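You operate a simulated robot arm through the tools that you are given. There is no shell and no other tool. Be economical: measure what you need, move in short steps, check, and stop when the job is done.

You run a simulated robot arm. Do the job below in one go: nothing can be reset, and whatever is moved stays where it is left.

JOB
Trim the charger to 28 volts by the multimeter.
Fine: dial on V first, red probe in the red jack, black in the black.

The check looks at the end state, three seconds after you hand in, the way a careful person would. Anything else that was tipped, shoved, dropped, spilled or broken makes it a failure.

ROBOT AND FRAMES
A 6-joint arm with a two-finger parallel gripper, fixed in place. Base frame: the origin is at the foot of the arm, x ahead of it, y to its left, z up. Units: mm, degrees, N and s.
With the tool pointing down near the work surface it reaches from about 160 to 580 mm from the base axis. Its first joint turns from -66.0 to 66.0 degrees. Payload 2.1 kg.
The TCP is the grasp point between the finger pads, 30 mm short of the fingertips. In the tool frame z runs along the fingers and y along their closing line. The gripper opens to 94 mm. The fingers are 28 mm wide and 10 mm thick; the gripper's body (50 by 96 mm) begins 55 mm behind the TCP.
Orientation is that of the tool frame in the base frame, as a unit quaternion [w, x, y, z]. With the fingers straight down and closing along the base's y, the tool's x points along the base's -x, its y along +y and its z along -z.

CONTROLS
- The arm moves only by the tool play_rows. Its argument "increments" is a list of rows, each an object of numbers (a shift or turn left out is 0, a gripper value left out holds the last): "tx", "ty", "tz": the shift along the tool's x, y, z in mm; "wx", "wy", "wz": the turn, a rotation vector about the tool's x, y, z in rad; "jaw": the opening in per cent of the stroke, from 0 (shut) to 100 (fully open). In form: [{"tx": .., "ty": .., "tz": .., "wx": .., "wy": .., "wz": .., "jaw": ..}, ...]. A call has 1 to 8 rows; each row shifts and turns the commanded pose from where the row before left it, along the tool's axes as they then stand. A row lasts 0.2 s, in which the tool goes at most 50 mm and 8.6 degrees; a call with a longer step from one row to the next is refused whole, and so is a gripper value outside its range. A pose out of reach is approached as far as the arm can. The call stops where the force on the tool passes 40 N (or 10 N more than at its start, if that is more) or the arm is blocked; 0.2 s more then pass. Each finger travels about 72 mm/s and halts on what it meets, pressing with about 42 N; the grip force reading is that of the motor and also rises with nothing between the fingers. The clock runs only during rows and for 0.2 s after the last one: add rows that do not move to give the fingers time. It gives the time, the measured TCP pose, the force on the tool (base axes), the opening and the grip force at its end, in the units of the frame above (readings bear some noise).
- Cameras (640 x 400 px; columns grow to the right, rows downward): "scene" is fixed at [64.8, -364.7, 473]; the picture's right is [0.70, -0.72, 0.00], its down [-0.43, -0.42, -0.80] and it looks along [0.57, 0.56, -0.60] (base axes); focal length 214 px, centre (320, 200). "wrist" rides on the gripper at [-37, 0, -58] in the tool frame; the picture's right is [0.00, -1.00, 0.00], its down [0.97, 0.00, -0.24] and it looks along [0.24, 0.00, 0.97] (tool axes); focal length 218 px, centre (320, 200).
- capture(camera): a new picture of that camera. No time passes.
- locate(camera, pixels): for up to 12 pixels [column, row] of the newest picture of that camera ("zoom" is the newest enlarged one), the place [x, y, z] in the base frame of the surface seen there, good to about 2 mm, but the place of the scene camera against the robot may be out by one fixed shift of up to 25 mm in any direction. No time passes.
- close_up(camera, box): a new picture of the part [left, top, right, bottom] of that camera's present view, enlarged. No time passes.
- sign_off(): hands the job in; it is judged then, once.

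Keep the steps short. Do not move on a guess: measure, check each grasp and each placing, and mend mistakes. In all there are 80 turns and 46 pictures (those below and enlarged ones count). Leave the gripper open and the arm clear of the work at the hand-in unless told otherwise, and finish with a single line.

The tools are called after ">>>" by a JSON object that holds its "op" and its "data". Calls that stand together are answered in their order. play_rows: Moves the arm, as the interface text tells. Its arguments: {"type":"object","properties":{"increments":{"type":"array","items":{"type":"object","properties":{"tx":{"type":"number"},"ty":{"type":"number"},"tz":{"type":"number"},"wx":{"type":"number"},"wy":{"type":"number"},"wz":{"type":"number"},"jaw":{"type":"number"}}}}},"required":["increments"]} The other tools are called the same way: capture (camera) takes a picture; locate (camera, pixels) gives the place of the surface under pixels of a picture; close_up (camera, box) takes an enlarged picture of a part of a camera's view; sign_off () hands the job in.

At the start:

```text
time: 0.0
eef_pos: [315.0, -154.8, 390.6]
tcp_rot: [0.001, -0.002, 1.0, 0.001]
ft_force: [-0.7, -0.2, -0.3]
opening: 93.8
grip_force: 0.1
```

scene: 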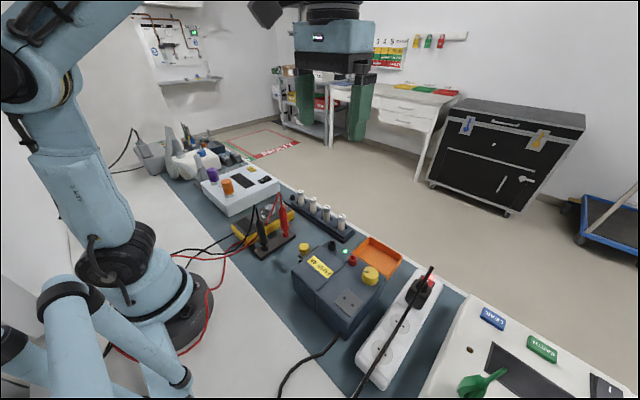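
wrist: 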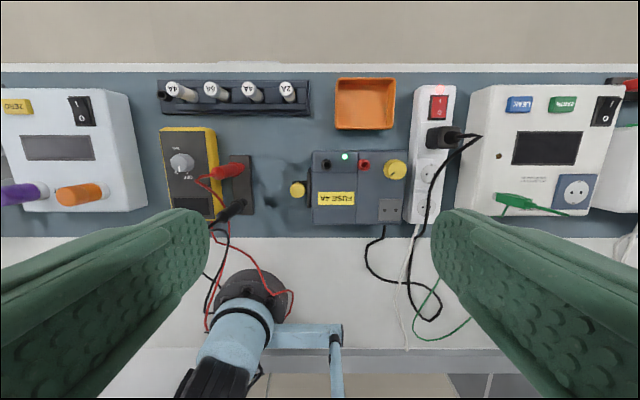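

I'll begin by looking closer at the charger, the multimeter and the probes.

>>> {"op": "close_up", "data": {"camera": "wrist", "box": [150, 110, 290, 230]}}

>>> {"op": "close_up", "data": {"camera": "wrist", "box": [280, 130, 420, 230]}}

>>> {"op": "close_up", "data": {"camera": "scene", "box": [220, 180, 400, 340]}}

```text
3.33 times, centred on (220, 170) of wrist
```

zoom: 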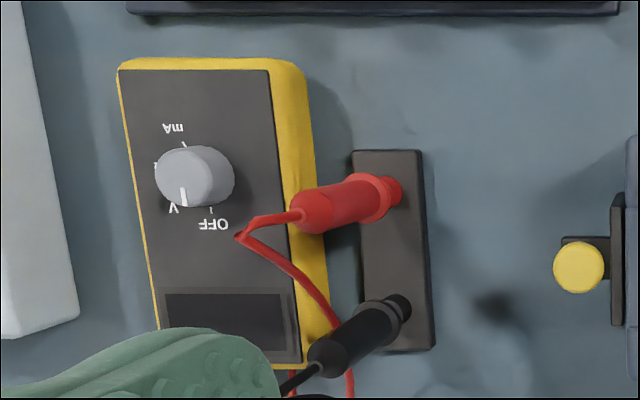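

```text
4.00 times, centred on (350, 180) of wrist
```

zoom: 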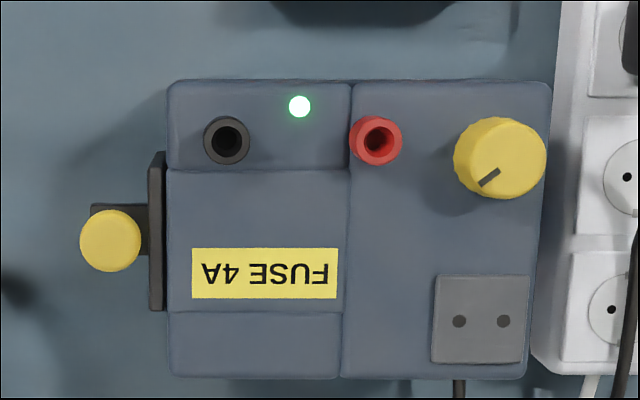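

```text
2.50 times, centred on (310, 260) of scene
```

zoom: 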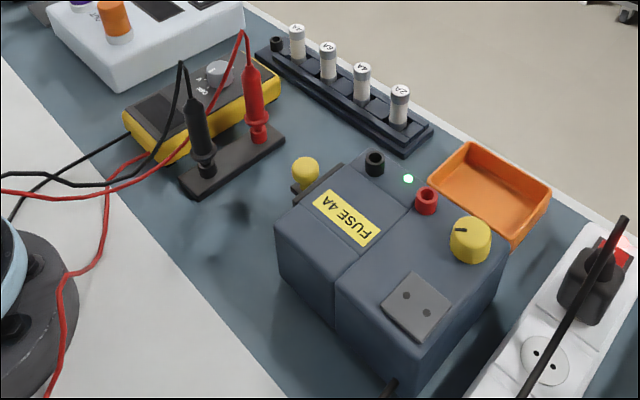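

The probes stand upright in a holder at about (243,167) and (244,202). The jacks are at (327,165) and (364,165), the trim knob at (396,169) and the meter dial at (182,163). Next I'll measure these points.

>>> {"op": "locate", "data": {"camera": "wrist", "pixels": [[182, 161], [216, 174], [242, 180], [222, 217], [250, 185], [327, 158], [327, 165], [364, 158], [364, 165], [394, 167], [345, 180], [190, 205]]}}

>>> {"op": "locate", "data": {"camera": "scene", "pixels": [[263, 214], [283, 208], [281, 235], [261, 248], [333, 244], [351, 258], [371, 271], [248, 203], [342, 270], [301, 246]]}}

```text
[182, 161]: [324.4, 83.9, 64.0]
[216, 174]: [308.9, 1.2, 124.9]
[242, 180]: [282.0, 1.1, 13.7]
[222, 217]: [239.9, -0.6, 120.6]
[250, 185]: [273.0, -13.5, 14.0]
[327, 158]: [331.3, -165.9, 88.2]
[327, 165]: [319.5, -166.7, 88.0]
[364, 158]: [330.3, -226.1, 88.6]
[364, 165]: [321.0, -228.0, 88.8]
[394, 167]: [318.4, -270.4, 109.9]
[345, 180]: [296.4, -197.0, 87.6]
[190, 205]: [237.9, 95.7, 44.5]
```

```text
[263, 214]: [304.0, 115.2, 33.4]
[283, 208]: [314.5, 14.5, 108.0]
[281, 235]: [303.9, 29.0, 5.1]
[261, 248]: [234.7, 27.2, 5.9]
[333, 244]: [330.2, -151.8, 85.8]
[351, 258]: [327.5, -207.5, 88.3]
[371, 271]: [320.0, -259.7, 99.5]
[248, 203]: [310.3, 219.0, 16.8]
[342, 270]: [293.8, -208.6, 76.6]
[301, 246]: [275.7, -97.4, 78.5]
```

The heights need checking, because the holder reads z≈14 while the bench is said to be about 56. I'll move over between the meter and the holder, a bit lower, and look again.

>>> {"op": "play_rows", "data": {"increments": [{"ty": 45, "tz": 15}, {"ty": 45, "tz": 15}, {"ty": 45, "tz": 20}, {"ty": 45, "tz": 20}, {"ty": 20, "tz": 20}]}}

>>> {"op": "capture", "data": {"camera": "wrist"}}

```text
time: 1.2
eef_pos: [313.5, 47.4, 301.4]
tcp_rot: [0.001, 0.0, 1.0, 0.0]
ft_force: [-0.4, 0.6, 0.8]
opening: 93.9
grip_force: 0.1
```

```text
40 pictures are left
```

wrist: 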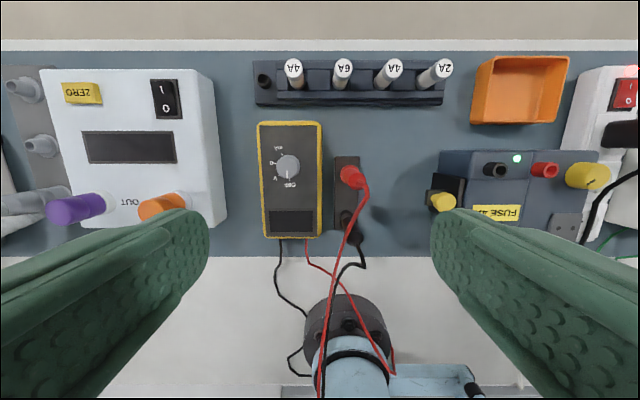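

>>> {"op": "locate", "data": {"camera": "wrist", "pixels": [[288, 162], [268, 140], [300, 190], [347, 170], [360, 182], [345, 195], [360, 234], [380, 180], [240, 180], [494, 168], [544, 168], [347, 222]]}}

>>> {"op": "close_up", "data": {"camera": "wrist", "box": [250, 115, 380, 245]}}

```text
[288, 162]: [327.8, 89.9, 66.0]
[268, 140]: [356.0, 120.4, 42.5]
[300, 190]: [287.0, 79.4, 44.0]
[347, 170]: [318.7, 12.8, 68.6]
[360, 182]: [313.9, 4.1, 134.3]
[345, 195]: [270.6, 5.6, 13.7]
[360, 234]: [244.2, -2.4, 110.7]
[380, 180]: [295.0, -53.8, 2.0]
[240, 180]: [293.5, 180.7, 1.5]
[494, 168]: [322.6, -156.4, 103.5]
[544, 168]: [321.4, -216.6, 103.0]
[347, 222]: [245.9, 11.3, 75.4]
```

```text
3.08 times, centred on (315, 180) of wrist
```

zoom: 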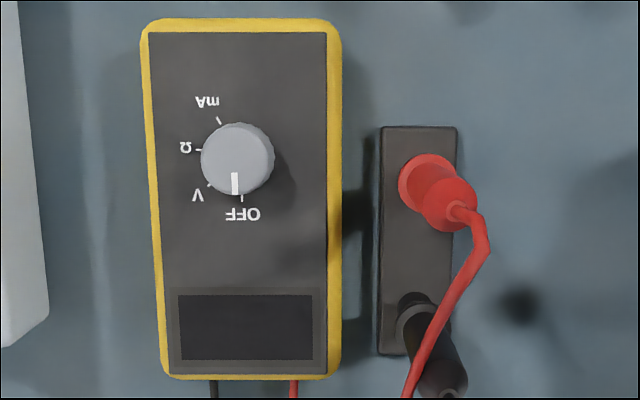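

The wrist camera gives the mat at z≈2 from both heights, so I'll trust that and keep the force guard in mind. The dial points at OFF, and V is about 50° clockwise seen from above. I'll go above the dial with the jaws half open.

>>> {"op": "play_rows", "data": {"increments": [{"ty": 21, "tx": -7, "jaw": 55}, {"ty": 21, "tx": -7, "tz": 20}, {"tz": 45}, {"tz": 45}, {"tz": 25}, {}]}}

>>> {"op": "capture", "data": {"camera": "wrist"}}

```text
time: 2.6
eef_pos: [331.1, 90.1, 166.9]
tcp_rot: [0.001, -0.001, 1.0, 0.001]
ft_force: [-0.9, -0.3, -0.3]
opening: 51.5
grip_force: 0.0
```

```text
38 pictures are left
```

wrist: 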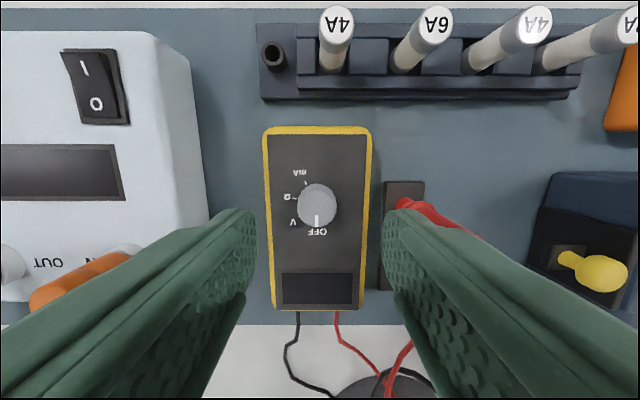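

>>> {"op": "locate", "data": {"camera": "wrist", "pixels": [[317, 200], [303, 203], [332, 203], [317, 188], [317, 222], [285, 215], [345, 215], [185, 180], [230, 180]]}}

>>> {"op": "close_up", "data": {"camera": "wrist", "box": [270, 160, 370, 240]}}

```text
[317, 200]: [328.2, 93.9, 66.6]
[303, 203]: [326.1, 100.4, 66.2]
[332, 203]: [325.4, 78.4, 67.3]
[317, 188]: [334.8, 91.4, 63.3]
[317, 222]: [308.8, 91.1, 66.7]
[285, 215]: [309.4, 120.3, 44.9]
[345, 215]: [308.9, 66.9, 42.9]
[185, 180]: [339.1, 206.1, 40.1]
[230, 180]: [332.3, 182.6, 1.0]
```

```text
5.00 times, centred on (320, 200) of wrist
```

zoom: 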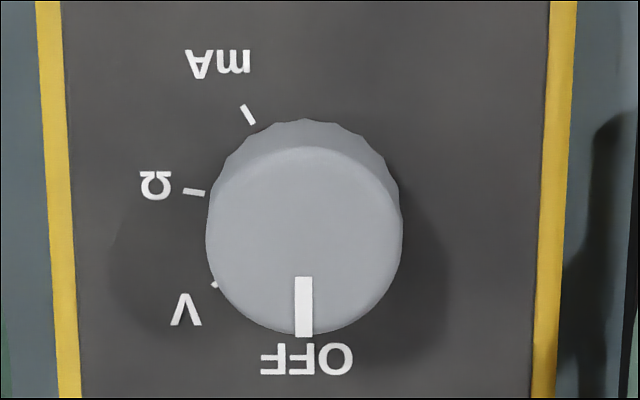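

The knob's top centre is at about (322, 92), 29 mm across, with its top at z≈66 and the meter's face at z≈44. I'll descend so the fingertips reach z≈48 and then close.

>>> {"op": "play_rows", "data": {"increments": [{"tx": 9, "ty": 2, "tz": 20}, {"tz": 40}, {"tz": 22}, {"tz": 6}, {}]}}

>>> {"op": "close_up", "data": {"camera": "wrist", "box": [200, 150, 440, 300]}}

```text
time: 3.8
eef_pos: [319.8, 90.4, 77.8]
tcp_rot: [0.001, -0.001, 1.0, 0.0]
ft_force: [0.1, 1.7, 1.0]
opening: 51.9
grip_force: 0.1
```

```text
2.67 times, centred on (320, 225) of wrist
```

zoom: 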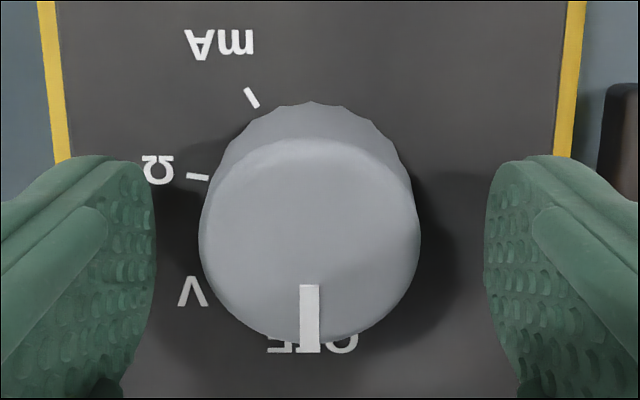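

Centred to within a few mm; a small correction, then I close.

>>> {"op": "play_rows", "data": {"increments": [{"tx": -4, "ty": 1.5}, {"jaw": 40}, {"jaw": 33}, {"jaw": 30}, {"jaw": 28}, {"jaw": 26}, {}]}}

```text
time: 5.4
eef_pos: [323.6, 93.3, 78.5]
tcp_rot: [0.001, -0.001, 1.0, 0.001]
ft_force: [2.8, 12.8, -2.5]
opening: 30.9
grip_force: 44.5
```

The knob is gripped at 30.9 mm. I'll turn about 25° clockwise and check.

>>> {"op": "play_rows", "data": {"increments": [{"ty": 0.7}, {"wz": 0.144}, {"wz": 0.144}, {"wz": 0.144}, {}]}}

>>> {"op": "close_up", "data": {"camera": "wrist", "box": [200, 150, 440, 300]}}

```text
time: 6.6
eef_pos: [322.8, 91.8, 77.7]
tcp_rot: [0.0, 0.214, 0.977, -0.001]
ft_force: [-17.4, 1.9, 19.1]
opening: 30.8
grip_force: 44.8
```

```text
2.67 times, centred on (320, 225) of wrist
```

zoom: 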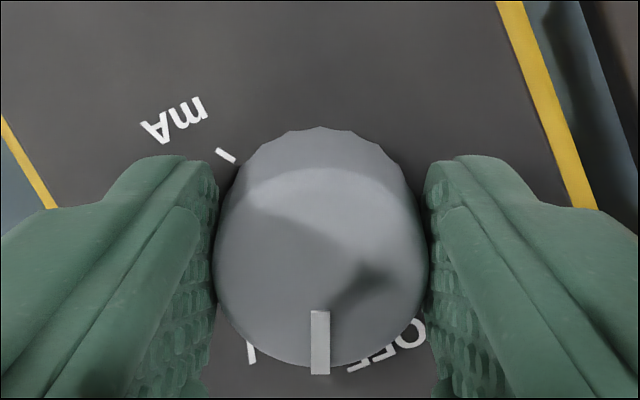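

The pointer turns with the gripper, so I'll do the remaining 25°.

>>> {"op": "play_rows", "data": {"increments": [{"wz": 0.144}, {"wz": 0.144}, {"wz": 0.144}, {}]}}

>>> {"op": "close_up", "data": {"camera": "wrist", "box": [200, 150, 440, 300]}}

```text
time: 7.6
eef_pos: [321.7, 91.5, 78.5]
tcp_rot: [-0.002, 0.418, 0.908, 0.0]
ft_force: [-20.6, 1.2, 27.7]
opening: 30.6
grip_force: 45.5
```

```text
2.67 times, centred on (320, 225) of wrist
```

zoom: 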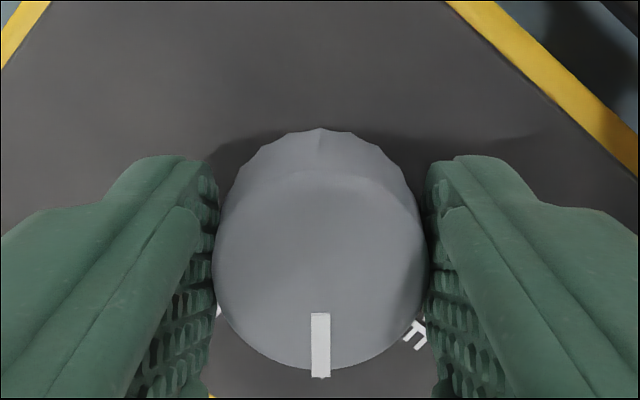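

The pointer now follows the tool at 49.5°. I'll open, rise, unwind the wrist and look.

>>> {"op": "play_rows", "data": {"increments": [{"jaw": 40}, {"jaw": 52}, {"jaw": 52}, {"tz": -30}, {"tz": -40}, {"tz": -30}]}}

>>> {"op": "play_rows", "data": {"increments": [{"wz": -0.144}, {"wz": -0.144}, {"wz": -0.144}, {"wz": -0.144}, {"wz": -0.144}, {"wz": -0.144}, {}]}}

>>> {"op": "close_up", "data": {"camera": "wrist", "box": [240, 100, 440, 300]}}

```text
time: 9.0
eef_pos: [324.8, 91.5, 180.4]
tcp_rot: [0.001, 0.417, 0.909, 0.0]
ft_force: [0.2, -0.1, -0.2]
opening: 48.8
grip_force: 0.1
```

```text
time: 10.6
eef_pos: [325.0, 92.1, 177.0]
tcp_rot: [0.001, -0.002, 1.0, 0.0]
ft_force: [1.1, -0.6, -0.2]
opening: 49.1
grip_force: 0.0
```

```text
2.00 times, centred on (340, 200) of wrist
```

zoom: 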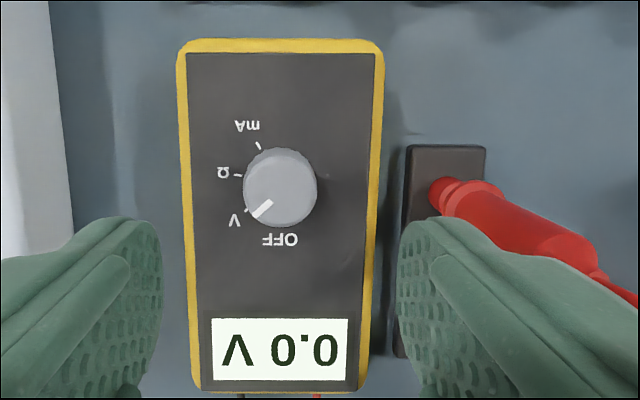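

The meter is on and reads 0.0 V. Next, the red probe. I'll rise and hover over the holder for a measurement.

>>> {"op": "play_rows", "data": {"increments": [{"tz": -40}, {"tz": -45}, {"ty": -40}, {"ty": -40, "tx": 10, "jaw": 60}, {}]}}

>>> {"op": "capture", "data": {"camera": "wrist"}}

>>> {"op": "close_up", "data": {"camera": "scene", "box": [230, 185, 310, 260]}}

```text
time: 11.8
eef_pos: [313.9, 12.4, 266.9]
tcp_rot: [0.0, 0.0, 1.0, 0.0]
ft_force: [-0.1, 0.3, -0.1]
opening: 56.4
grip_force: 0.2
```

```text
32 pictures are left
```

wrist: 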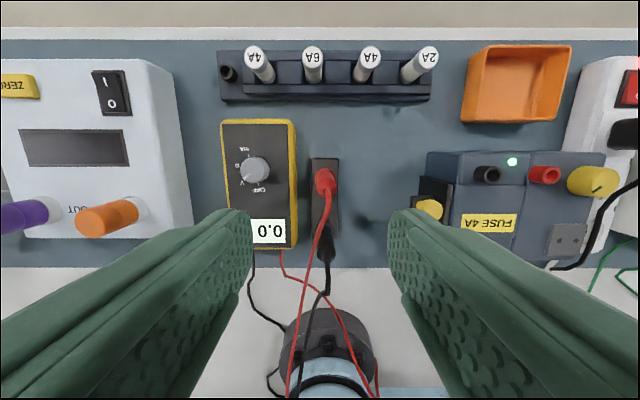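

```text
5.33 times, centred on (270, 222) of scene
```

zoom: 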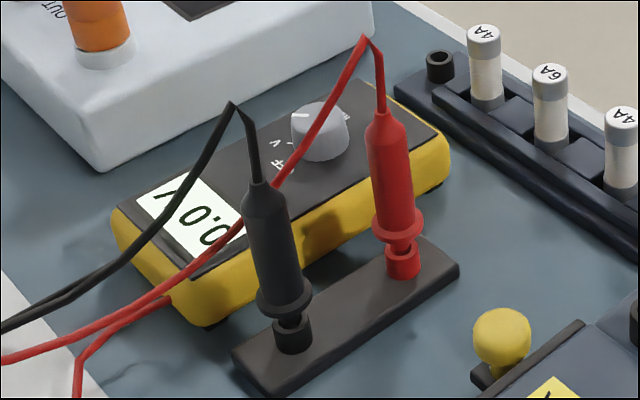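

>>> {"op": "locate", "data": {"camera": "zoom", "pixels": [[380, 65], [386, 120], [391, 170], [394, 205], [397, 233], [403, 262], [430, 262], [253, 190], [268, 240], [283, 300], [290, 335], [250, 355]]}}

>>> {"op": "locate", "data": {"camera": "wrist", "pixels": [[325, 183], [319, 180], [332, 180], [325, 172], [332, 215], [326, 250], [487, 174], [487, 168], [543, 175], [543, 168], [505, 190], [312, 165]]}}

>>> {"op": "close_up", "data": {"camera": "wrist", "box": [280, 150, 380, 280]}}

```text
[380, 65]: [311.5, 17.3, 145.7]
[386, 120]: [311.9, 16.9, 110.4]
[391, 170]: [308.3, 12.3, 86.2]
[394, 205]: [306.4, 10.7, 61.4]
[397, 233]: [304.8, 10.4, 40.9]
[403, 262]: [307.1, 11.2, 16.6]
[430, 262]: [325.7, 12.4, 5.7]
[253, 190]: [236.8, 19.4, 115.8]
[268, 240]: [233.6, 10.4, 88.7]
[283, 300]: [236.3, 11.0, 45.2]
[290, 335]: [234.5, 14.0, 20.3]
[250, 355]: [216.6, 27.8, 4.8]
```

```text
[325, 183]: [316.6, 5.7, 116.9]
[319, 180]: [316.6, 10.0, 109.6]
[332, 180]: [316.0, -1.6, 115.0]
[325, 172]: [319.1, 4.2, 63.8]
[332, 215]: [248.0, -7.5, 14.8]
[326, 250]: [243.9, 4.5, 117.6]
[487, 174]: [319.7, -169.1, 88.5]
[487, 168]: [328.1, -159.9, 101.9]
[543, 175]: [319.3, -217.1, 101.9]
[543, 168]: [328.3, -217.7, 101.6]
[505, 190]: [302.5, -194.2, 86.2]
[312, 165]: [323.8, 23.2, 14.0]
```

```text
3.08 times, centred on (330, 215) of wrist
```

zoom: 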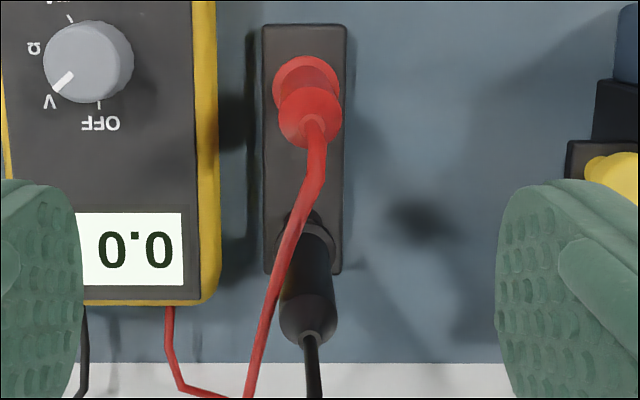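

The red probe stands upright on an axis at about (312.5, 6), with its handle from z≈55 to 120. The black one is at about (242, 5.5). I'll descend around the red handle to TCP z≈102.

>>> {"op": "play_rows", "data": {"increments": [{"tx": 1.4, "ty": -6.6}, {"tz": 45}, {"tz": 45}, {"tz": 35}, {"tz": 25}, {"tz": 15}, {}]}}

>>> {"op": "capture", "data": {"camera": "wrist"}}

```text
time: 13.4
eef_pos: [312.1, 5.9, 98.5]
tcp_rot: [0.001, 0.0, 1.0, 0.0]
ft_force: [0.0, -0.6, -0.1]
opening: 56.3
grip_force: 0.0
```

```text
29 pictures are left
```

wrist: 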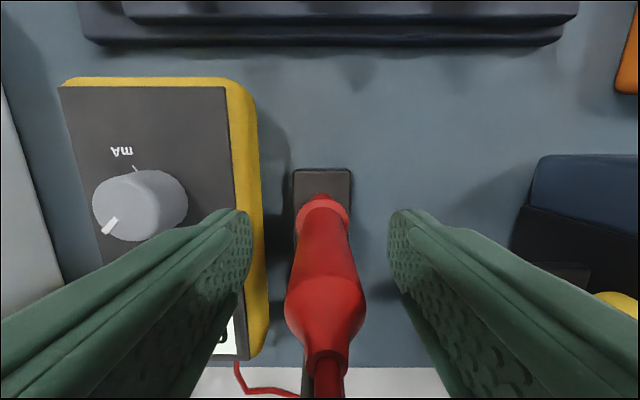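

The handle is centred between the fingers (column 322), so I'll close on it.

>>> {"op": "play_rows", "data": {"increments": [{"ty": -0.5, "jaw": 40}, {"jaw": 28}, {"jaw": 22}, {"jaw": 18}, {"jaw": 14}, {"jaw": 14}]}}

```text
time: 14.8
eef_pos: [313.3, 4.9, 97.9]
tcp_rot: [0.001, -0.002, 1.0, 0.0]
ft_force: [-0.7, -3.3, 0.5]
opening: 19.3
grip_force: 42.1
```

Gripped at 19.3 mm. I'll lift straight up and look at the tip.

>>> {"op": "play_rows", "data": {"increments": [{"tz": -10}, {"tz": -20}, {"tz": -30}, {"tz": -40}, {"tz": -30}, {}]}}

>>> {"op": "close_up", "data": {"camera": "scene", "box": [230, 120, 350, 260]}}

```text
time: 16.2
eef_pos: [310.5, 4.9, 229.1]
tcp_rot: [0.001, -0.002, 1.0, 0.001]
ft_force: [-0.4, 1.4, -0.5]
opening: 19.3
grip_force: 41.4
```

```text
2.86 times, centred on (290, 190) of scene
```

zoom: 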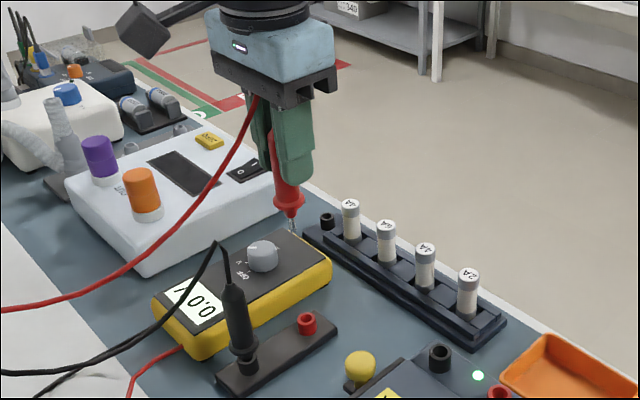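

>>> {"op": "locate", "data": {"camera": "zoom", "pixels": [[290, 207], [293, 220], [294, 228], [294, 231], [289, 195], [307, 318], [440, 348], [500, 391]]}}

>>> {"op": "close_up", "data": {"camera": "scene", "box": [310, 170, 350, 210]}}

```text
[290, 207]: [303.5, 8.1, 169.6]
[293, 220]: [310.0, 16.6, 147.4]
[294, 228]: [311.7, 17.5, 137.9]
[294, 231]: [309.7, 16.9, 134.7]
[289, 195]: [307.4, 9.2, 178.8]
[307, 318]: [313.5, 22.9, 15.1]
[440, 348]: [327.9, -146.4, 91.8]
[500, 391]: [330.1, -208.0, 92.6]
```

```text
10.00 times, centred on (330, 190) of scene
```

zoom: 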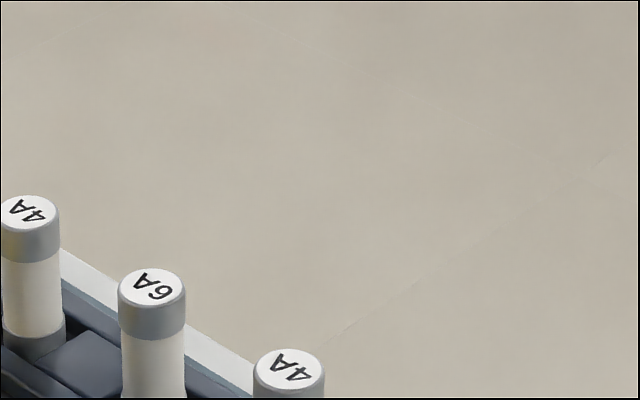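

The pin's tip hangs about 84 mm below the TCP. I'll carry the probe at this height to between the two jacks and measure them from straight above.

>>> {"op": "play_rows", "data": {"increments": [{"tz": -20, "ty": -35}, {"ty": -40, "tx": -5}, {"ty": -40, "tx": -5}, {"ty": -40}, {"ty": -40}, {}]}}

>>> {"op": "capture", "data": {"camera": "wrist"}}

>>> {"op": "close_up", "data": {"camera": "wrist", "box": [230, 130, 410, 250]}}

```text
time: 17.6
eef_pos: [323.5, -191.6, 249.5]
tcp_rot: [0.002, -0.001, 1.0, 0.0]
ft_force: [-0.1, 0.4, -1.1]
opening: 19.3
grip_force: 42.6
```

```text
26 pictures are left
```

wrist: 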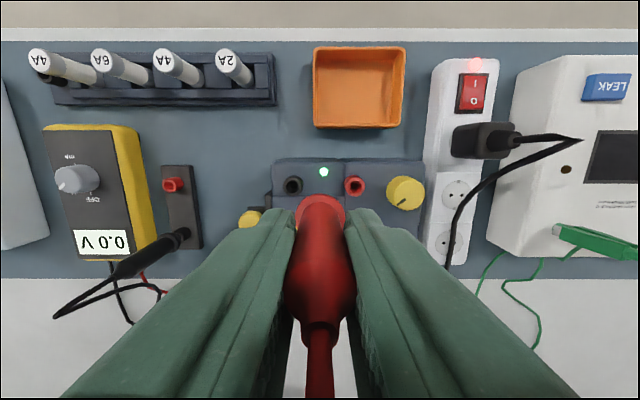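

```text
3.33 times, centred on (320, 190) of wrist
```

zoom: 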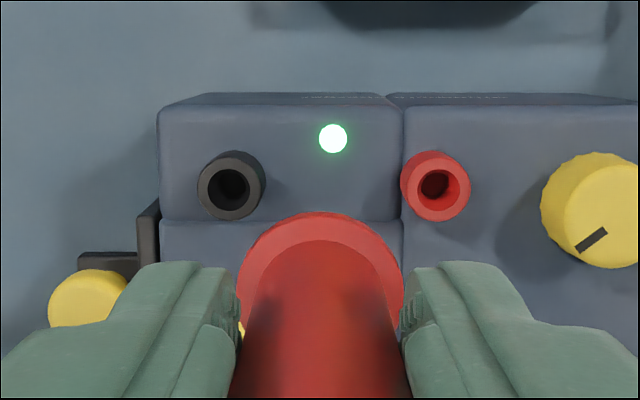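

>>> {"op": "locate", "data": {"camera": "zoom", "pixels": [[229, 212], [203, 188], [255, 188], [434, 212], [460, 188], [409, 188], [415, 165], [232, 186], [436, 184], [590, 210], [575, 175], [620, 225]]}}

```text
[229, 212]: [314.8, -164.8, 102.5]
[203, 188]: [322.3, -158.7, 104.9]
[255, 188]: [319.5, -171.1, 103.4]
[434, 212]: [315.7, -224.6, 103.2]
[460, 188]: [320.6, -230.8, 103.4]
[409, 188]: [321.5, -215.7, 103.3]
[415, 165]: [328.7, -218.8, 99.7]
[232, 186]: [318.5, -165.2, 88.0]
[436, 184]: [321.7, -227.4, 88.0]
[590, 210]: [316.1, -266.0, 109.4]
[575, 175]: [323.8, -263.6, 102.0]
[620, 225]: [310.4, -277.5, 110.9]
```

The jack rims are at z≈103, with centres black (322, −165) and red (322, −224.5). I'll go over the red jack with the tip just above the rim, then check in the scene view.

>>> {"op": "play_rows", "data": {"increments": [{"ty": -33.3, "tx": 1}, {"tz": 25}, {"tz": 25}, {}, {}]}}

>>> {"op": "close_up", "data": {"camera": "scene", "box": [320, 210, 400, 290]}}

>>> {"op": "close_up", "data": {"camera": "wrist", "box": [270, 130, 370, 210]}}

```text
time: 18.8
eef_pos: [319.7, -224.9, 197.5]
tcp_rot: [0.001, -0.001, 1.0, 0.0]
ft_force: [0.2, 0.7, 0.1]
opening: 19.7
grip_force: 42.1
```

```text
5.00 times, centred on (360, 250) of scene
```

zoom: 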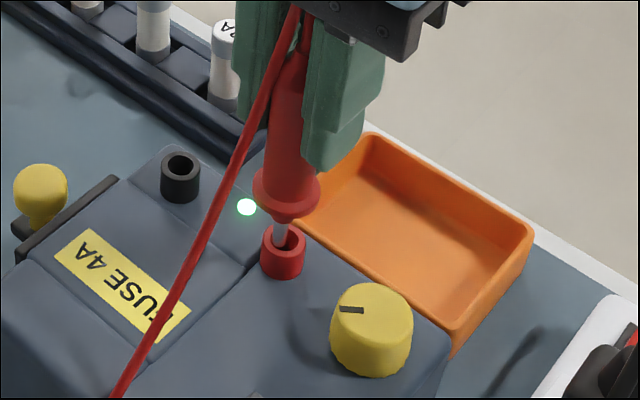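

```text
5.00 times, centred on (320, 170) of wrist
```

zoom: 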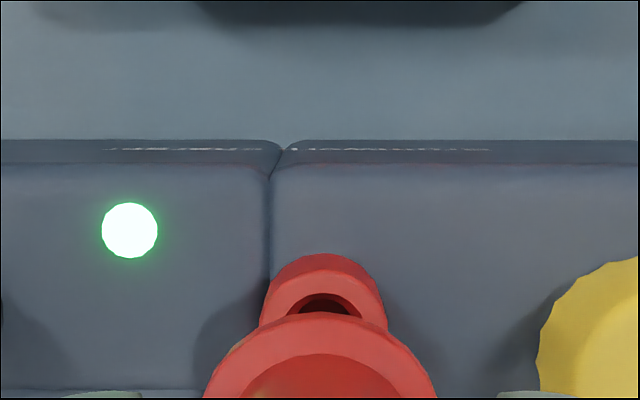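

The pin appears over or just in the hole. I'll lower in small steps and watch the force.

>>> {"op": "play_rows", "data": {"increments": [{"ty": -0.5, "tz": 5}, {"tz": 5}, {"tz": 5}, {}]}}

>>> {"op": "close_up", "data": {"camera": "scene", "box": [320, 210, 400, 290]}}

```text
time: 19.6
eef_pos: [321.1, -225.7, 184.9]
tcp_rot: [0.001, -0.001, 1.0, 0.0]
ft_force: [0.3, 1.5, 11.9]
opening: 19.6
grip_force: 41.9
stopped in row 4: the force on the tool passed its limit (the readings are from after the stop); the commanded pose is now the measured one
```

```text
5.00 times, centred on (360, 250) of scene
```

zoom: 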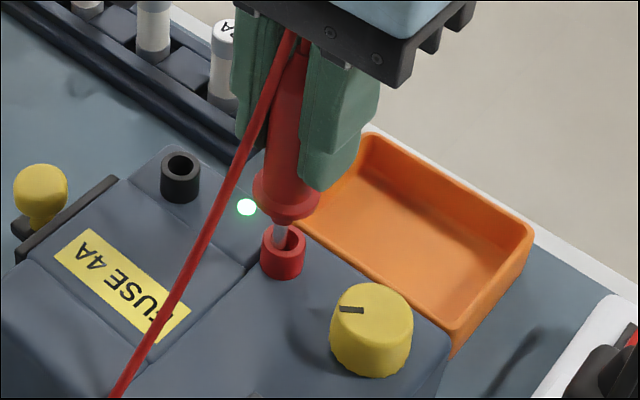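

The force limit tripped: the gripper slid on the handle while the pin stayed put, so the tip is resting on something. I'll look closer.

>>> {"op": "close_up", "data": {"camera": "scene", "box": [364, 250, 388, 268]}}

>>> {"op": "close_up", "data": {"camera": "scene", "box": [343, 245, 367, 268]}}

```text
16.00 times, centred on (376, 259) of scene
```

zoom: 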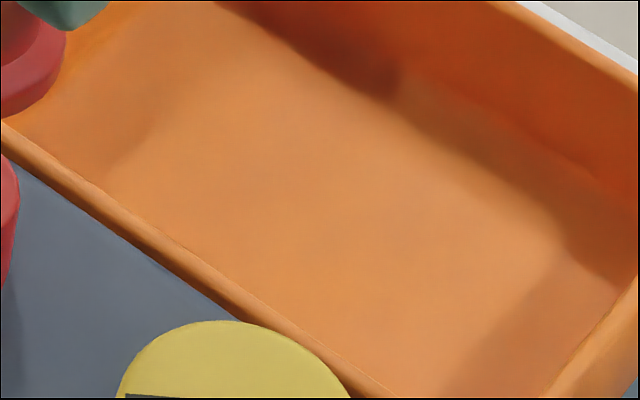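

```text
16.00 times, centred on (355, 256) of scene
```

zoom: 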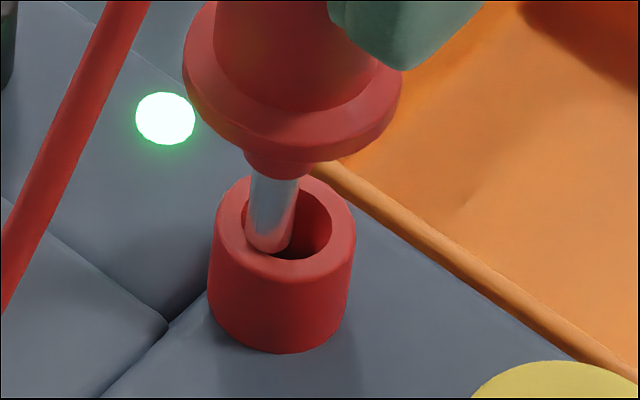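

The rounded pin tip sits on the arm-side inner rim of the jack, about 3–4 mm short in x. I'll raise a little, shift +3.5 in x, and look again.

>>> {"op": "play_rows", "data": {"increments": [{"tz": -6}, {"tx": -3.5, "ty": 0.5}, {}, {}]}}

>>> {"op": "close_up", "data": {"camera": "scene", "box": [343, 245, 367, 268]}}

```text
time: 20.6
eef_pos: [322.7, -222.4, 191.3]
tcp_rot: [0.001, -0.001, 1.0, 0.0]
ft_force: [0.1, 0.2, 0.1]
opening: 19.1
grip_force: 42.4
```

```text
16.00 times, centred on (355, 256) of scene
```

zoom: 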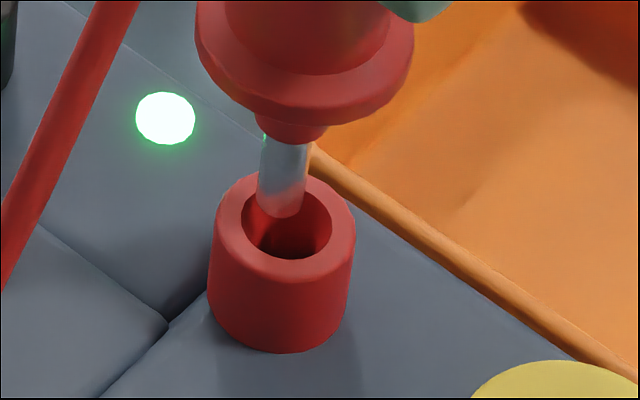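

The tip is now nearly over the hole, about 1 mm left in the picture. I'll nudge it and lower in small steps.

>>> {"op": "play_rows", "data": {"increments": [{"tx": -0.7, "ty": -0.9}, {"tz": 3}, {"tz": 3}, {}]}}

>>> {"op": "close_up", "data": {"camera": "scene", "box": [343, 245, 367, 268]}}

```text
time: 21.6
eef_pos: [324.3, -225.4, 184.7]
tcp_rot: [0.002, -0.001, 1.0, 0.0]
ft_force: [-0.1, 0.3, -1.0]
opening: 19.6
grip_force: 42.2
```

```text
16.00 times, centred on (355, 256) of scene
```

zoom: 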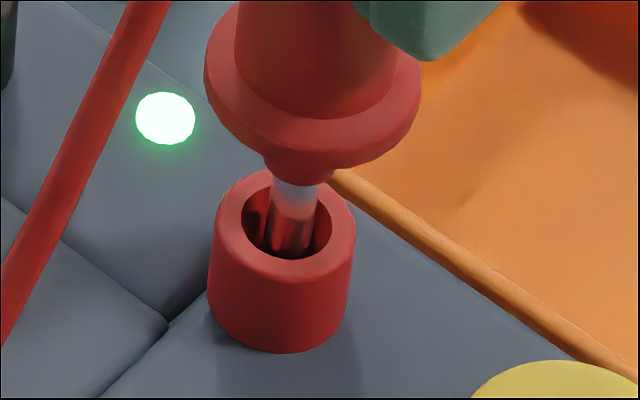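

The pin is inside the hole with no force on it. I'll lower further.

>>> {"op": "play_rows", "data": {"increments": [{"tz": 3}, {"tz": 3}, {"tz": 2}, {}]}}

>>> {"op": "close_up", "data": {"camera": "scene", "box": [340, 240, 370, 268]}}

```text
time: 22.6
eef_pos: [323.8, -224.7, 177.1]
tcp_rot: [0.0, -0.001, 1.0, 0.001]
ft_force: [-0.5, -0.4, -0.9]
opening: 19.2
grip_force: 41.9
```

```text
14.29 times, centred on (355, 254) of scene
```

zoom: 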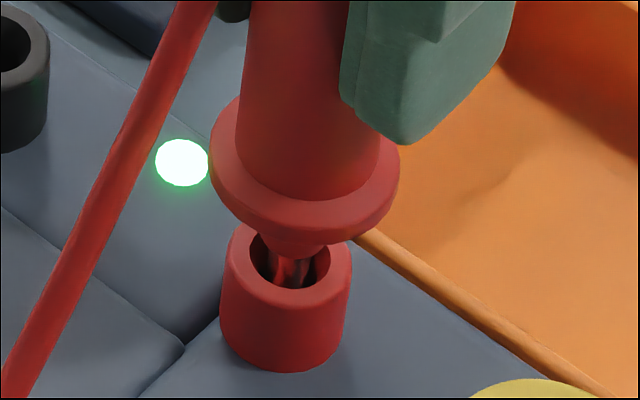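

>>> {"op": "play_rows", "data": {"increments": [{"tz": 2}, {"tz": 2}, {"tz": 1}, {}]}}

```text
time: 23.6
eef_pos: [324.8, -223.9, 172.0]
tcp_rot: [0.0, -0.001, 1.0, 0.0]
ft_force: [-7.3, 2.2, 22.5]
opening: 19.4
grip_force: 42.1
```

Contact at 22 N; checking how far it seated.

>>> {"op": "close_up", "data": {"camera": "scene", "box": [340, 240, 370, 268]}}

```text
14.29 times, centred on (355, 254) of scene
```

zoom: 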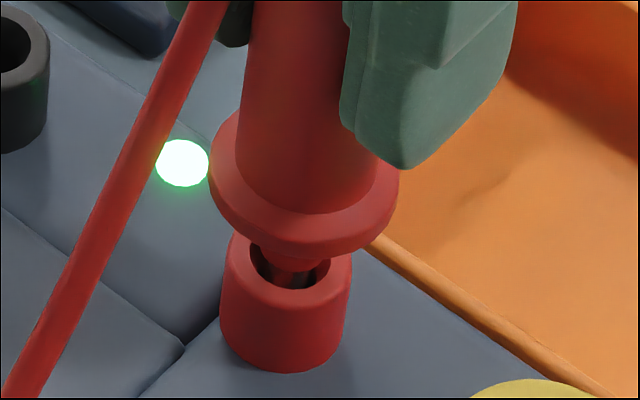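

It's gone down about 13–15 mm, which matches the hole floor at z≈88. I'll release gently, rise and check that it stands.

>>> {"op": "play_rows", "data": {"increments": [{"jaw": 25}, {"jaw": 40}, {"jaw": 55}, {"jaw": 60}, {}]}}

>>> {"op": "capture", "data": {"camera": "scene"}}

```text
time: 24.8
eef_pos: [325.8, -224.7, 172.6]
tcp_rot: [0.001, -0.002, 1.0, 0.0]
ft_force: [-0.2, 0.1, -0.5]
opening: 56.3
grip_force: 0.0
```

```text
15 pictures are left
```

scene: 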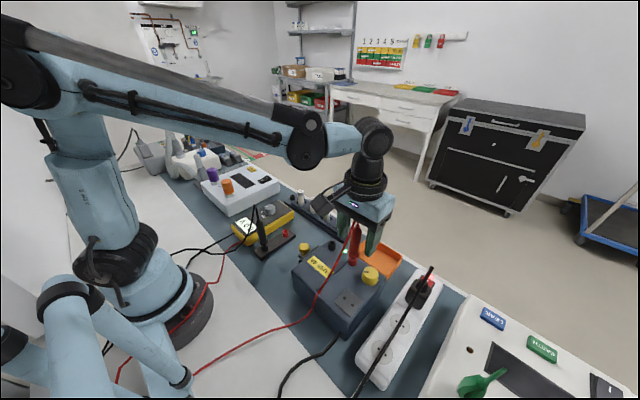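

The red probe stands in its jack. I'll rise well clear and move over to the black probe at about (242, 5.5).

>>> {"op": "play_rows", "data": {"increments": [{"tz": -40}, {"tz": -45}, {"tz": -40}, {}]}}

>>> {"op": "play_rows", "data": {"increments": [{"ty": 38.4, "tx": 13.8}, {"ty": 38.4, "tx": 13.8}, {"ty": 38.4, "tx": 13.8}, {"ty": 38.4, "tx": 13.8}, {"ty": 38.4, "tx": 13.8}, {"ty": 38.4, "tx": 13.8}, {"tz": 30}, {}]}}

>>> {"op": "capture", "data": {"camera": "wrist"}}

```text
time: 25.8
eef_pos: [324.2, -224.3, 296.3]
tcp_rot: [0.0, -0.001, 1.0, 0.0]
ft_force: [-0.7, -0.1, -0.5]
opening: 56.2
grip_force: 0.0
```

```text
time: 27.6
eef_pos: [240.7, 3.8, 265.1]
tcp_rot: [0.001, -0.001, 1.0, 0.0]
ft_force: [-0.3, -0.7, -0.4]
opening: 56.4
grip_force: 0.0
```

```text
14 pictures are left
```

wrist: 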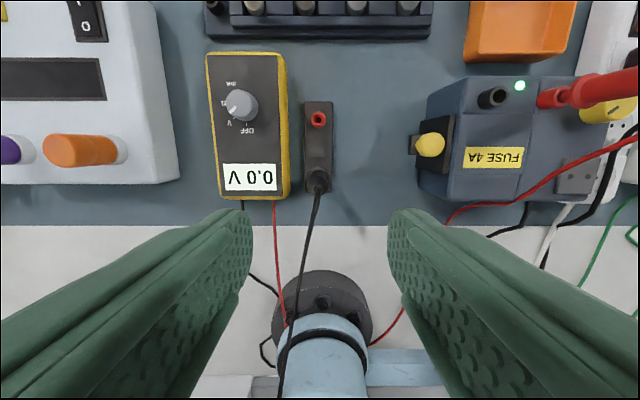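

The black handle's top is at (318,182), which puts its axis at about (242, 5.8). I'll descend around it.

>>> {"op": "play_rows", "data": {"increments": [{"tx": -1.2, "ty": 1.5}, {"tz": 45}, {"tz": 45}, {"tz": 40}, {"tz": 25}, {"tz": 15}, {}]}}

>>> {"op": "capture", "data": {"camera": "wrist"}}

```text
time: 29.2
eef_pos: [244.6, 6.1, 95.5]
tcp_rot: [0.001, -0.001, 1.0, 0.0]
ft_force: [0.8, -0.2, -0.2]
opening: 56.7
grip_force: 0.2
```

```text
13 pictures are left
```

wrist: 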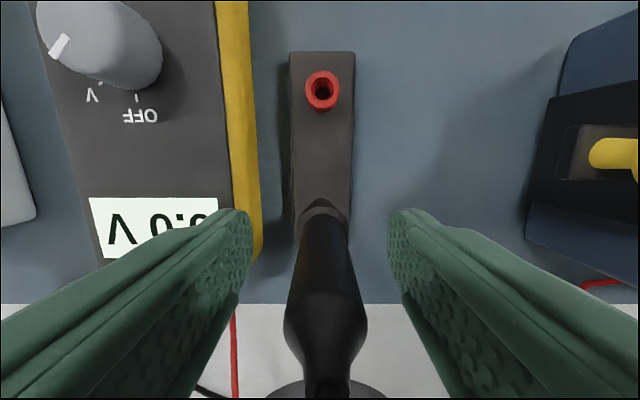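

It's centred the same way the red one was. Closing.

>>> {"op": "play_rows", "data": {"increments": [{"ty": -0.7, "jaw": 40}, {"jaw": 28}, {"jaw": 22}, {"jaw": 18}, {"jaw": 14}, {"jaw": 14}]}}

>>> {"op": "play_rows", "data": {"increments": [{"tz": -10}, {"tz": -20}, {"tz": -40}, {"tz": -45}, {"tz": -40}, {}]}}

```text
time: 30.6
eef_pos: [241.1, 4.9, 96.2]
tcp_rot: [-0.001, 0.0, 1.0, -0.001]
ft_force: [-6.8, -10.6, 6.3]
opening: 19.6
grip_force: 41.8
```

```text
time: 32.0
eef_pos: [241.6, 7.1, 250.5]
tcp_rot: [0.002, -0.001, 1.0, 0.001]
ft_force: [-0.1, 0.1, 0.1]
opening: 19.3
grip_force: 42.1
```

Lifted at 19.3 mm. I'll carry it over the black jack using the red jack's successful pose offset by 60 mm, holding the tip above the rim.

>>> {"op": "play_rows", "data": {"increments": [{"ty": -34.2, "tx": -16.3}, {"ty": -34.2, "tx": -16.3}, {"ty": -34.2, "tx": -16.3}, {"ty": -34.2, "tx": -16.3}, {"ty": -34.4, "tx": -16.4}, {"tz": 25}, {"tz": 23}, {}]}}

>>> {"op": "close_up", "data": {"camera": "scene", "box": [317, 225, 353, 255]}}

```text
time: 33.8
eef_pos: [326.0, -165.5, 201.9]
tcp_rot: [0.001, 0.0, 1.0, -0.001]
ft_force: [-0.6, 0.8, -0.5]
opening: 19.4
grip_force: 42.3
```

```text
13.33 times, centred on (335, 240) of scene
```

zoom: 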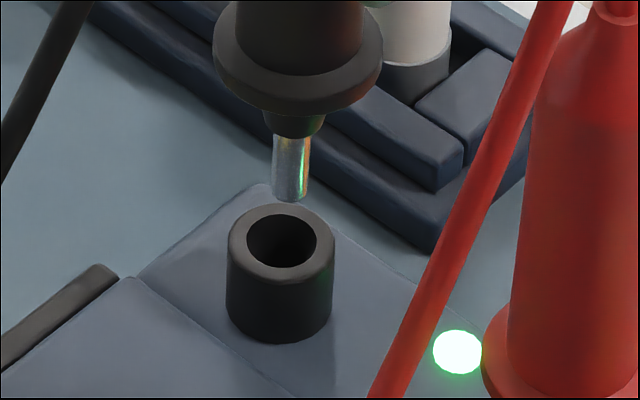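

The tip hangs about 8 mm above the rim and about 0.7 mm right of centre. I'll correct that and lower 7 mm, then check depth.

>>> {"op": "play_rows", "data": {"increments": [{"tx": 0.5, "ty": 0.5}, {"tz": 4}, {"tz": 3}, {}]}}

>>> {"op": "close_up", "data": {"camera": "scene", "box": [317, 225, 353, 255]}}

```text
time: 34.8
eef_pos: [324.4, -164.7, 196.4]
tcp_rot: [0.001, -0.001, 1.0, 0.0]
ft_force: [-0.2, 0.7, 0.6]
opening: 19.4
grip_force: 41.9
```

```text
13.33 times, centred on (335, 240) of scene
```

zoom: 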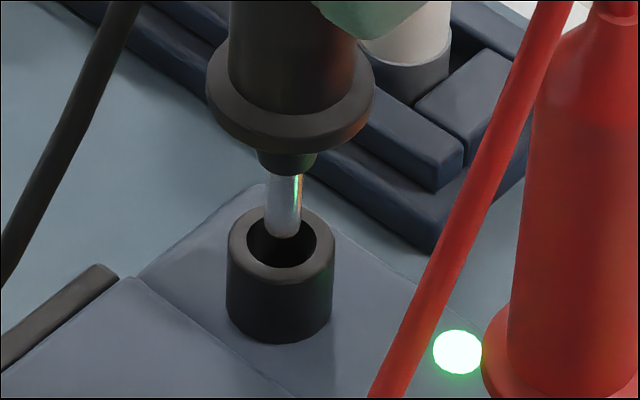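

>>> {"op": "play_rows", "data": {"increments": [{"tz": 2}, {"tz": 2}, {}]}}

>>> {"op": "close_up", "data": {"camera": "scene", "box": [317, 225, 353, 255]}}

```text
time: 35.6
eef_pos: [323.2, -165.9, 194.1]
tcp_rot: [0.001, -0.002, 1.0, -0.001]
ft_force: [-0.1, 0.6, -0.6]
opening: 19.2
grip_force: 42.2
```

```text
13.33 times, centred on (335, 240) of scene
```

zoom: 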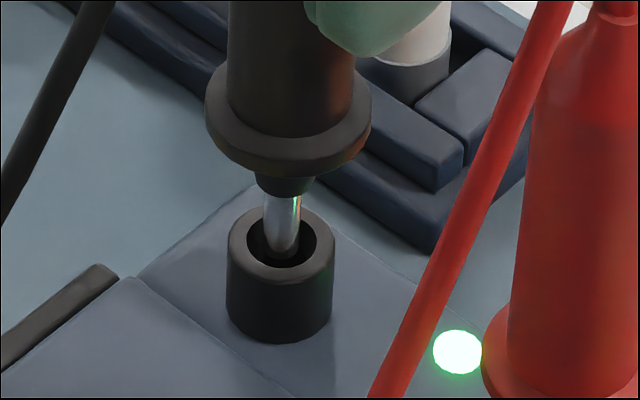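

Still no force and the tip is within the hole's outline. I'll continue down slowly with a slight +x trim.

>>> {"op": "play_rows", "data": {"increments": [{"tx": -0.7, "tz": 1}, {"tz": 2}, {"tz": 2}, {}]}}

```text
time: 36.6
eef_pos: [325.4, -163.6, 189.7]
tcp_rot: [0.001, -0.001, 1.0, 0.0]
ft_force: [1.3, 0.9, -1.3]
opening: 19.4
grip_force: 41.5
```

>>> {"op": "play_rows", "data": {"increments": [{"tz": 2}, {"tz": 2}, {"tz": 2}, {}]}}

>>> {"op": "close_up", "data": {"camera": "scene", "box": [317, 225, 353, 255]}}

```text
time: 37.6
eef_pos: [325.7, -164.1, 182.9]
tcp_rot: [0.001, -0.001, 1.0, 0.001]
ft_force: [0.0, -0.2, -0.7]
opening: 19.1
grip_force: 42.0
```

```text
13.33 times, centred on (335, 240) of scene
```

zoom: 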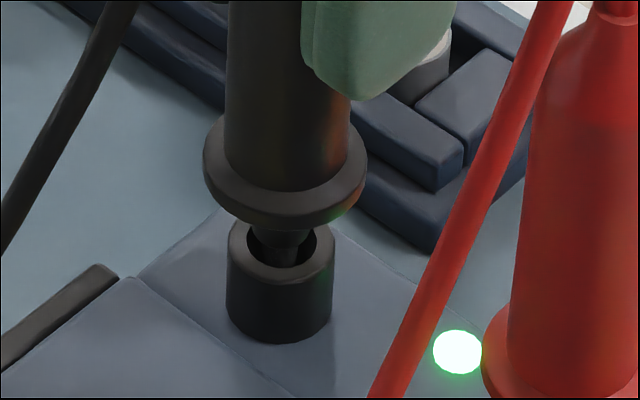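

It's well in, close to the depth of the red one. I'll press the last bit until contact.

>>> {"op": "play_rows", "data": {"increments": [{"tz": 1}, {"tz": 1}, {"tz": 1}, {}]}}

```text
time: 38.6
eef_pos: [324.7, -165.2, 179.0]
tcp_rot: [0.0, 0.0, 1.0, -0.001]
ft_force: [-1.7, -6.8, 26.6]
opening: 19.5
grip_force: 42.2
```

Contact at 27 N, so it's bottomed. I'll release to 42 mm only, because the red probe is close, and rise.

>>> {"op": "play_rows", "data": {"increments": [{"jaw": 28}, {"jaw": 38}, {"jaw": 45}, {}, {"tz": -30}, {"tz": -45}, {"tz": -45}, {}]}}

>>> {"op": "capture", "data": {"camera": "wrist"}}

```text
time: 40.4
eef_pos: [324.2, -165.3, 302.4]
tcp_rot: [0.002, -0.001, 1.0, 0.0]
ft_force: [0.3, -0.5, -0.5]
opening: 42.3
grip_force: 0.0
```

```text
8 pictures are left
```

wrist: 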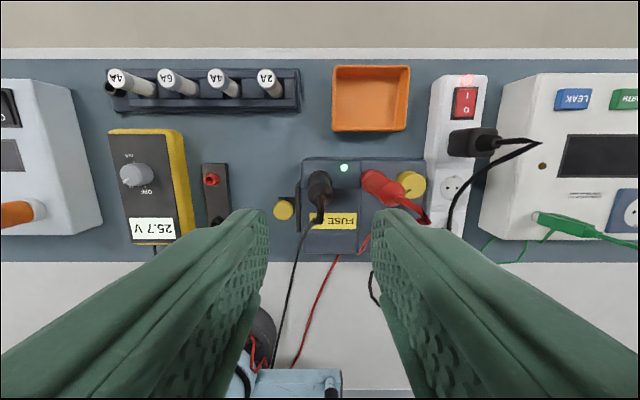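

The meter now reads 25.7 V, so both contacts are good. The trim knob stands close to the red probe, so I need its exact place and the cable's run.

>>> {"op": "close_up", "data": {"camera": "wrist", "box": [340, 140, 450, 240]}}

```text
4.00 times, centred on (395, 190) of wrist
```

zoom: 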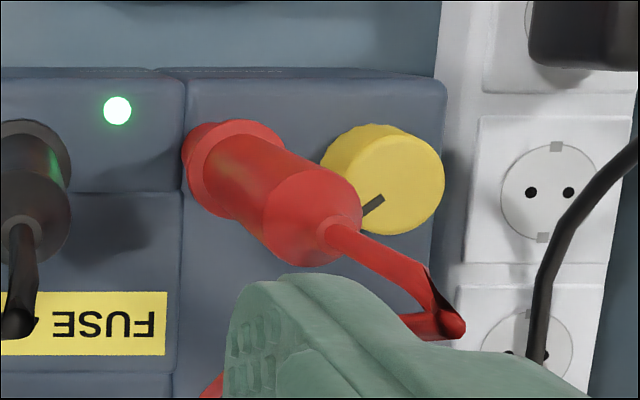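

>>> {"op": "locate", "data": {"camera": "zoom", "pixels": [[400, 185], [400, 145], [440, 185], [400, 228], [425, 155], [425, 215], [320, 215], [345, 240], [440, 325], [300, 250], [405, 255], [445, 200]]}}

```text
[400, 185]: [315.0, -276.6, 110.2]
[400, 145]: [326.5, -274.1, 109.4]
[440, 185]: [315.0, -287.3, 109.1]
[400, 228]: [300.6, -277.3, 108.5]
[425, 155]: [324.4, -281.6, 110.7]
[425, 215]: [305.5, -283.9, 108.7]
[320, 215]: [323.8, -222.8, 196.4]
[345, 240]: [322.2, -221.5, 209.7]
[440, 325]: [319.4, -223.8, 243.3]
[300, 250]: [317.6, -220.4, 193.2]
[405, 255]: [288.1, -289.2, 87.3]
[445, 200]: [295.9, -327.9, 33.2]
```

The knob's axis is at about (314.5, −272), 28 mm across, z 88–110. The red handle stands at y≈−222 and rises to z≈196. I'll turn the gripper so that its narrow side faces the probe: go above the knob and turn 60° clockwise, which leaves 60° of safe travel.

>>> {"op": "play_rows", "data": {"increments": [{"ty": -36, "tx": 3.2}, {"ty": -36, "tx": 3.2}, {"ty": -34.7, "tx": 3.3}, {}]}}

>>> {"op": "play_rows", "data": {"increments": [{"wz": 0.1495}, {"wz": 0.1495}, {"wz": 0.1495}, {"wz": 0.1495}, {"wz": 0.1495}, {"wz": 0.1495}, {"wz": 0.1495}, {}]}}

```text
time: 41.4
eef_pos: [315.6, -272.8, 298.9]
tcp_rot: [0.001, -0.001, 1.0, 0.0]
ft_force: [0.2, 0.5, -0.1]
opening: 42.2
grip_force: 0.1
```

```text
time: 43.2
eef_pos: [316.2, -270.5, 299.3]
tcp_rot: [0.001, 0.499, 0.866, 0.0]
ft_force: [0.3, 1.0, 0.4]
opening: 42.4
grip_force: 0.1
```

Now down to z≈165, with the fingertips still above the knob, and a look to centre.

>>> {"op": "play_rows", "data": {"increments": [{"tz": 45}, {"tz": 45}, {"tz": 44}, {}]}}

>>> {"op": "capture", "data": {"camera": "wrist"}}

```text
time: 44.2
eef_pos: [313.2, -271.4, 164.8]
tcp_rot: [0.001, 0.499, 0.867, 0.0]
ft_force: [-0.7, 0.3, -1.2]
opening: 42.2
grip_force: 0.0
```

```text
6 pictures are left
```

wrist: 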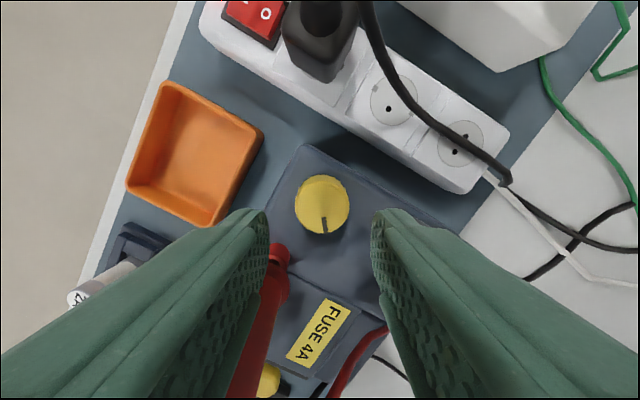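

>>> {"op": "locate", "data": {"camera": "wrist", "pixels": [[322, 205], [297, 207], [347, 207], [310, 182], [322, 231], [333, 182], [276, 252], [265, 300], [345, 55], [322, 178]]}}

```text
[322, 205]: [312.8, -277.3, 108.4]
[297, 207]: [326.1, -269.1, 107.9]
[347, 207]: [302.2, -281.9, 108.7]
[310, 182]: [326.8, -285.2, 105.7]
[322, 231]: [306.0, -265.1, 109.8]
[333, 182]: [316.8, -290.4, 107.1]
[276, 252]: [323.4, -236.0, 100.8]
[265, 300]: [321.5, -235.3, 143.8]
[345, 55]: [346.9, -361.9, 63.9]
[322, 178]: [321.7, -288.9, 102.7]
```

The knob's centre is about 5 mm toward tool −x and 1.4 toward −y. I'll correct that, turn 15° more for probe clearance, and descend to fingertips z≈92.

>>> {"op": "play_rows", "data": {"increments": [{"tx": -5.2, "ty": -1.4}, {"wz": 0.131}, {"wz": 0.131}, {"tz": 20}, {"tz": 15}, {"tz": 7}, {}]}}

>>> {"op": "capture", "data": {"camera": "wrist"}}

```text
time: 45.8
eef_pos: [318.0, -276.4, 122.0]
tcp_rot: [0.0, 0.609, 0.793, 0.001]
ft_force: [-0.4, -0.1, 0.1]
opening: 42.5
grip_force: 0.0
```

```text
5 pictures are left
```

wrist: 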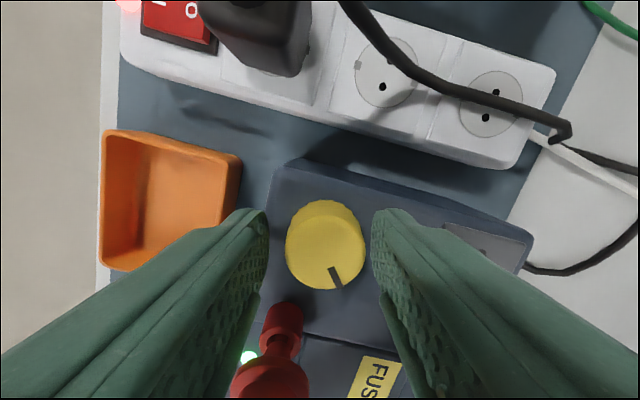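

It's slightly off: knob centre at column 326, so 2 mm toward tool −y. I'll correct and close on the knob.

>>> {"op": "play_rows", "data": {"increments": [{"tx": -1.5, "ty": -2}, {"jaw": 38}, {"jaw": 34}, {"jaw": 30}, {"jaw": 27}, {"jaw": 25}, {}]}}

```text
time: 47.4
eef_pos: [316.1, -279.1, 122.7]
tcp_rot: [0.001, 0.608, 0.794, 0.0]
ft_force: [3.9, -1.1, -1.1]
opening: 30.7
grip_force: 45.0
```

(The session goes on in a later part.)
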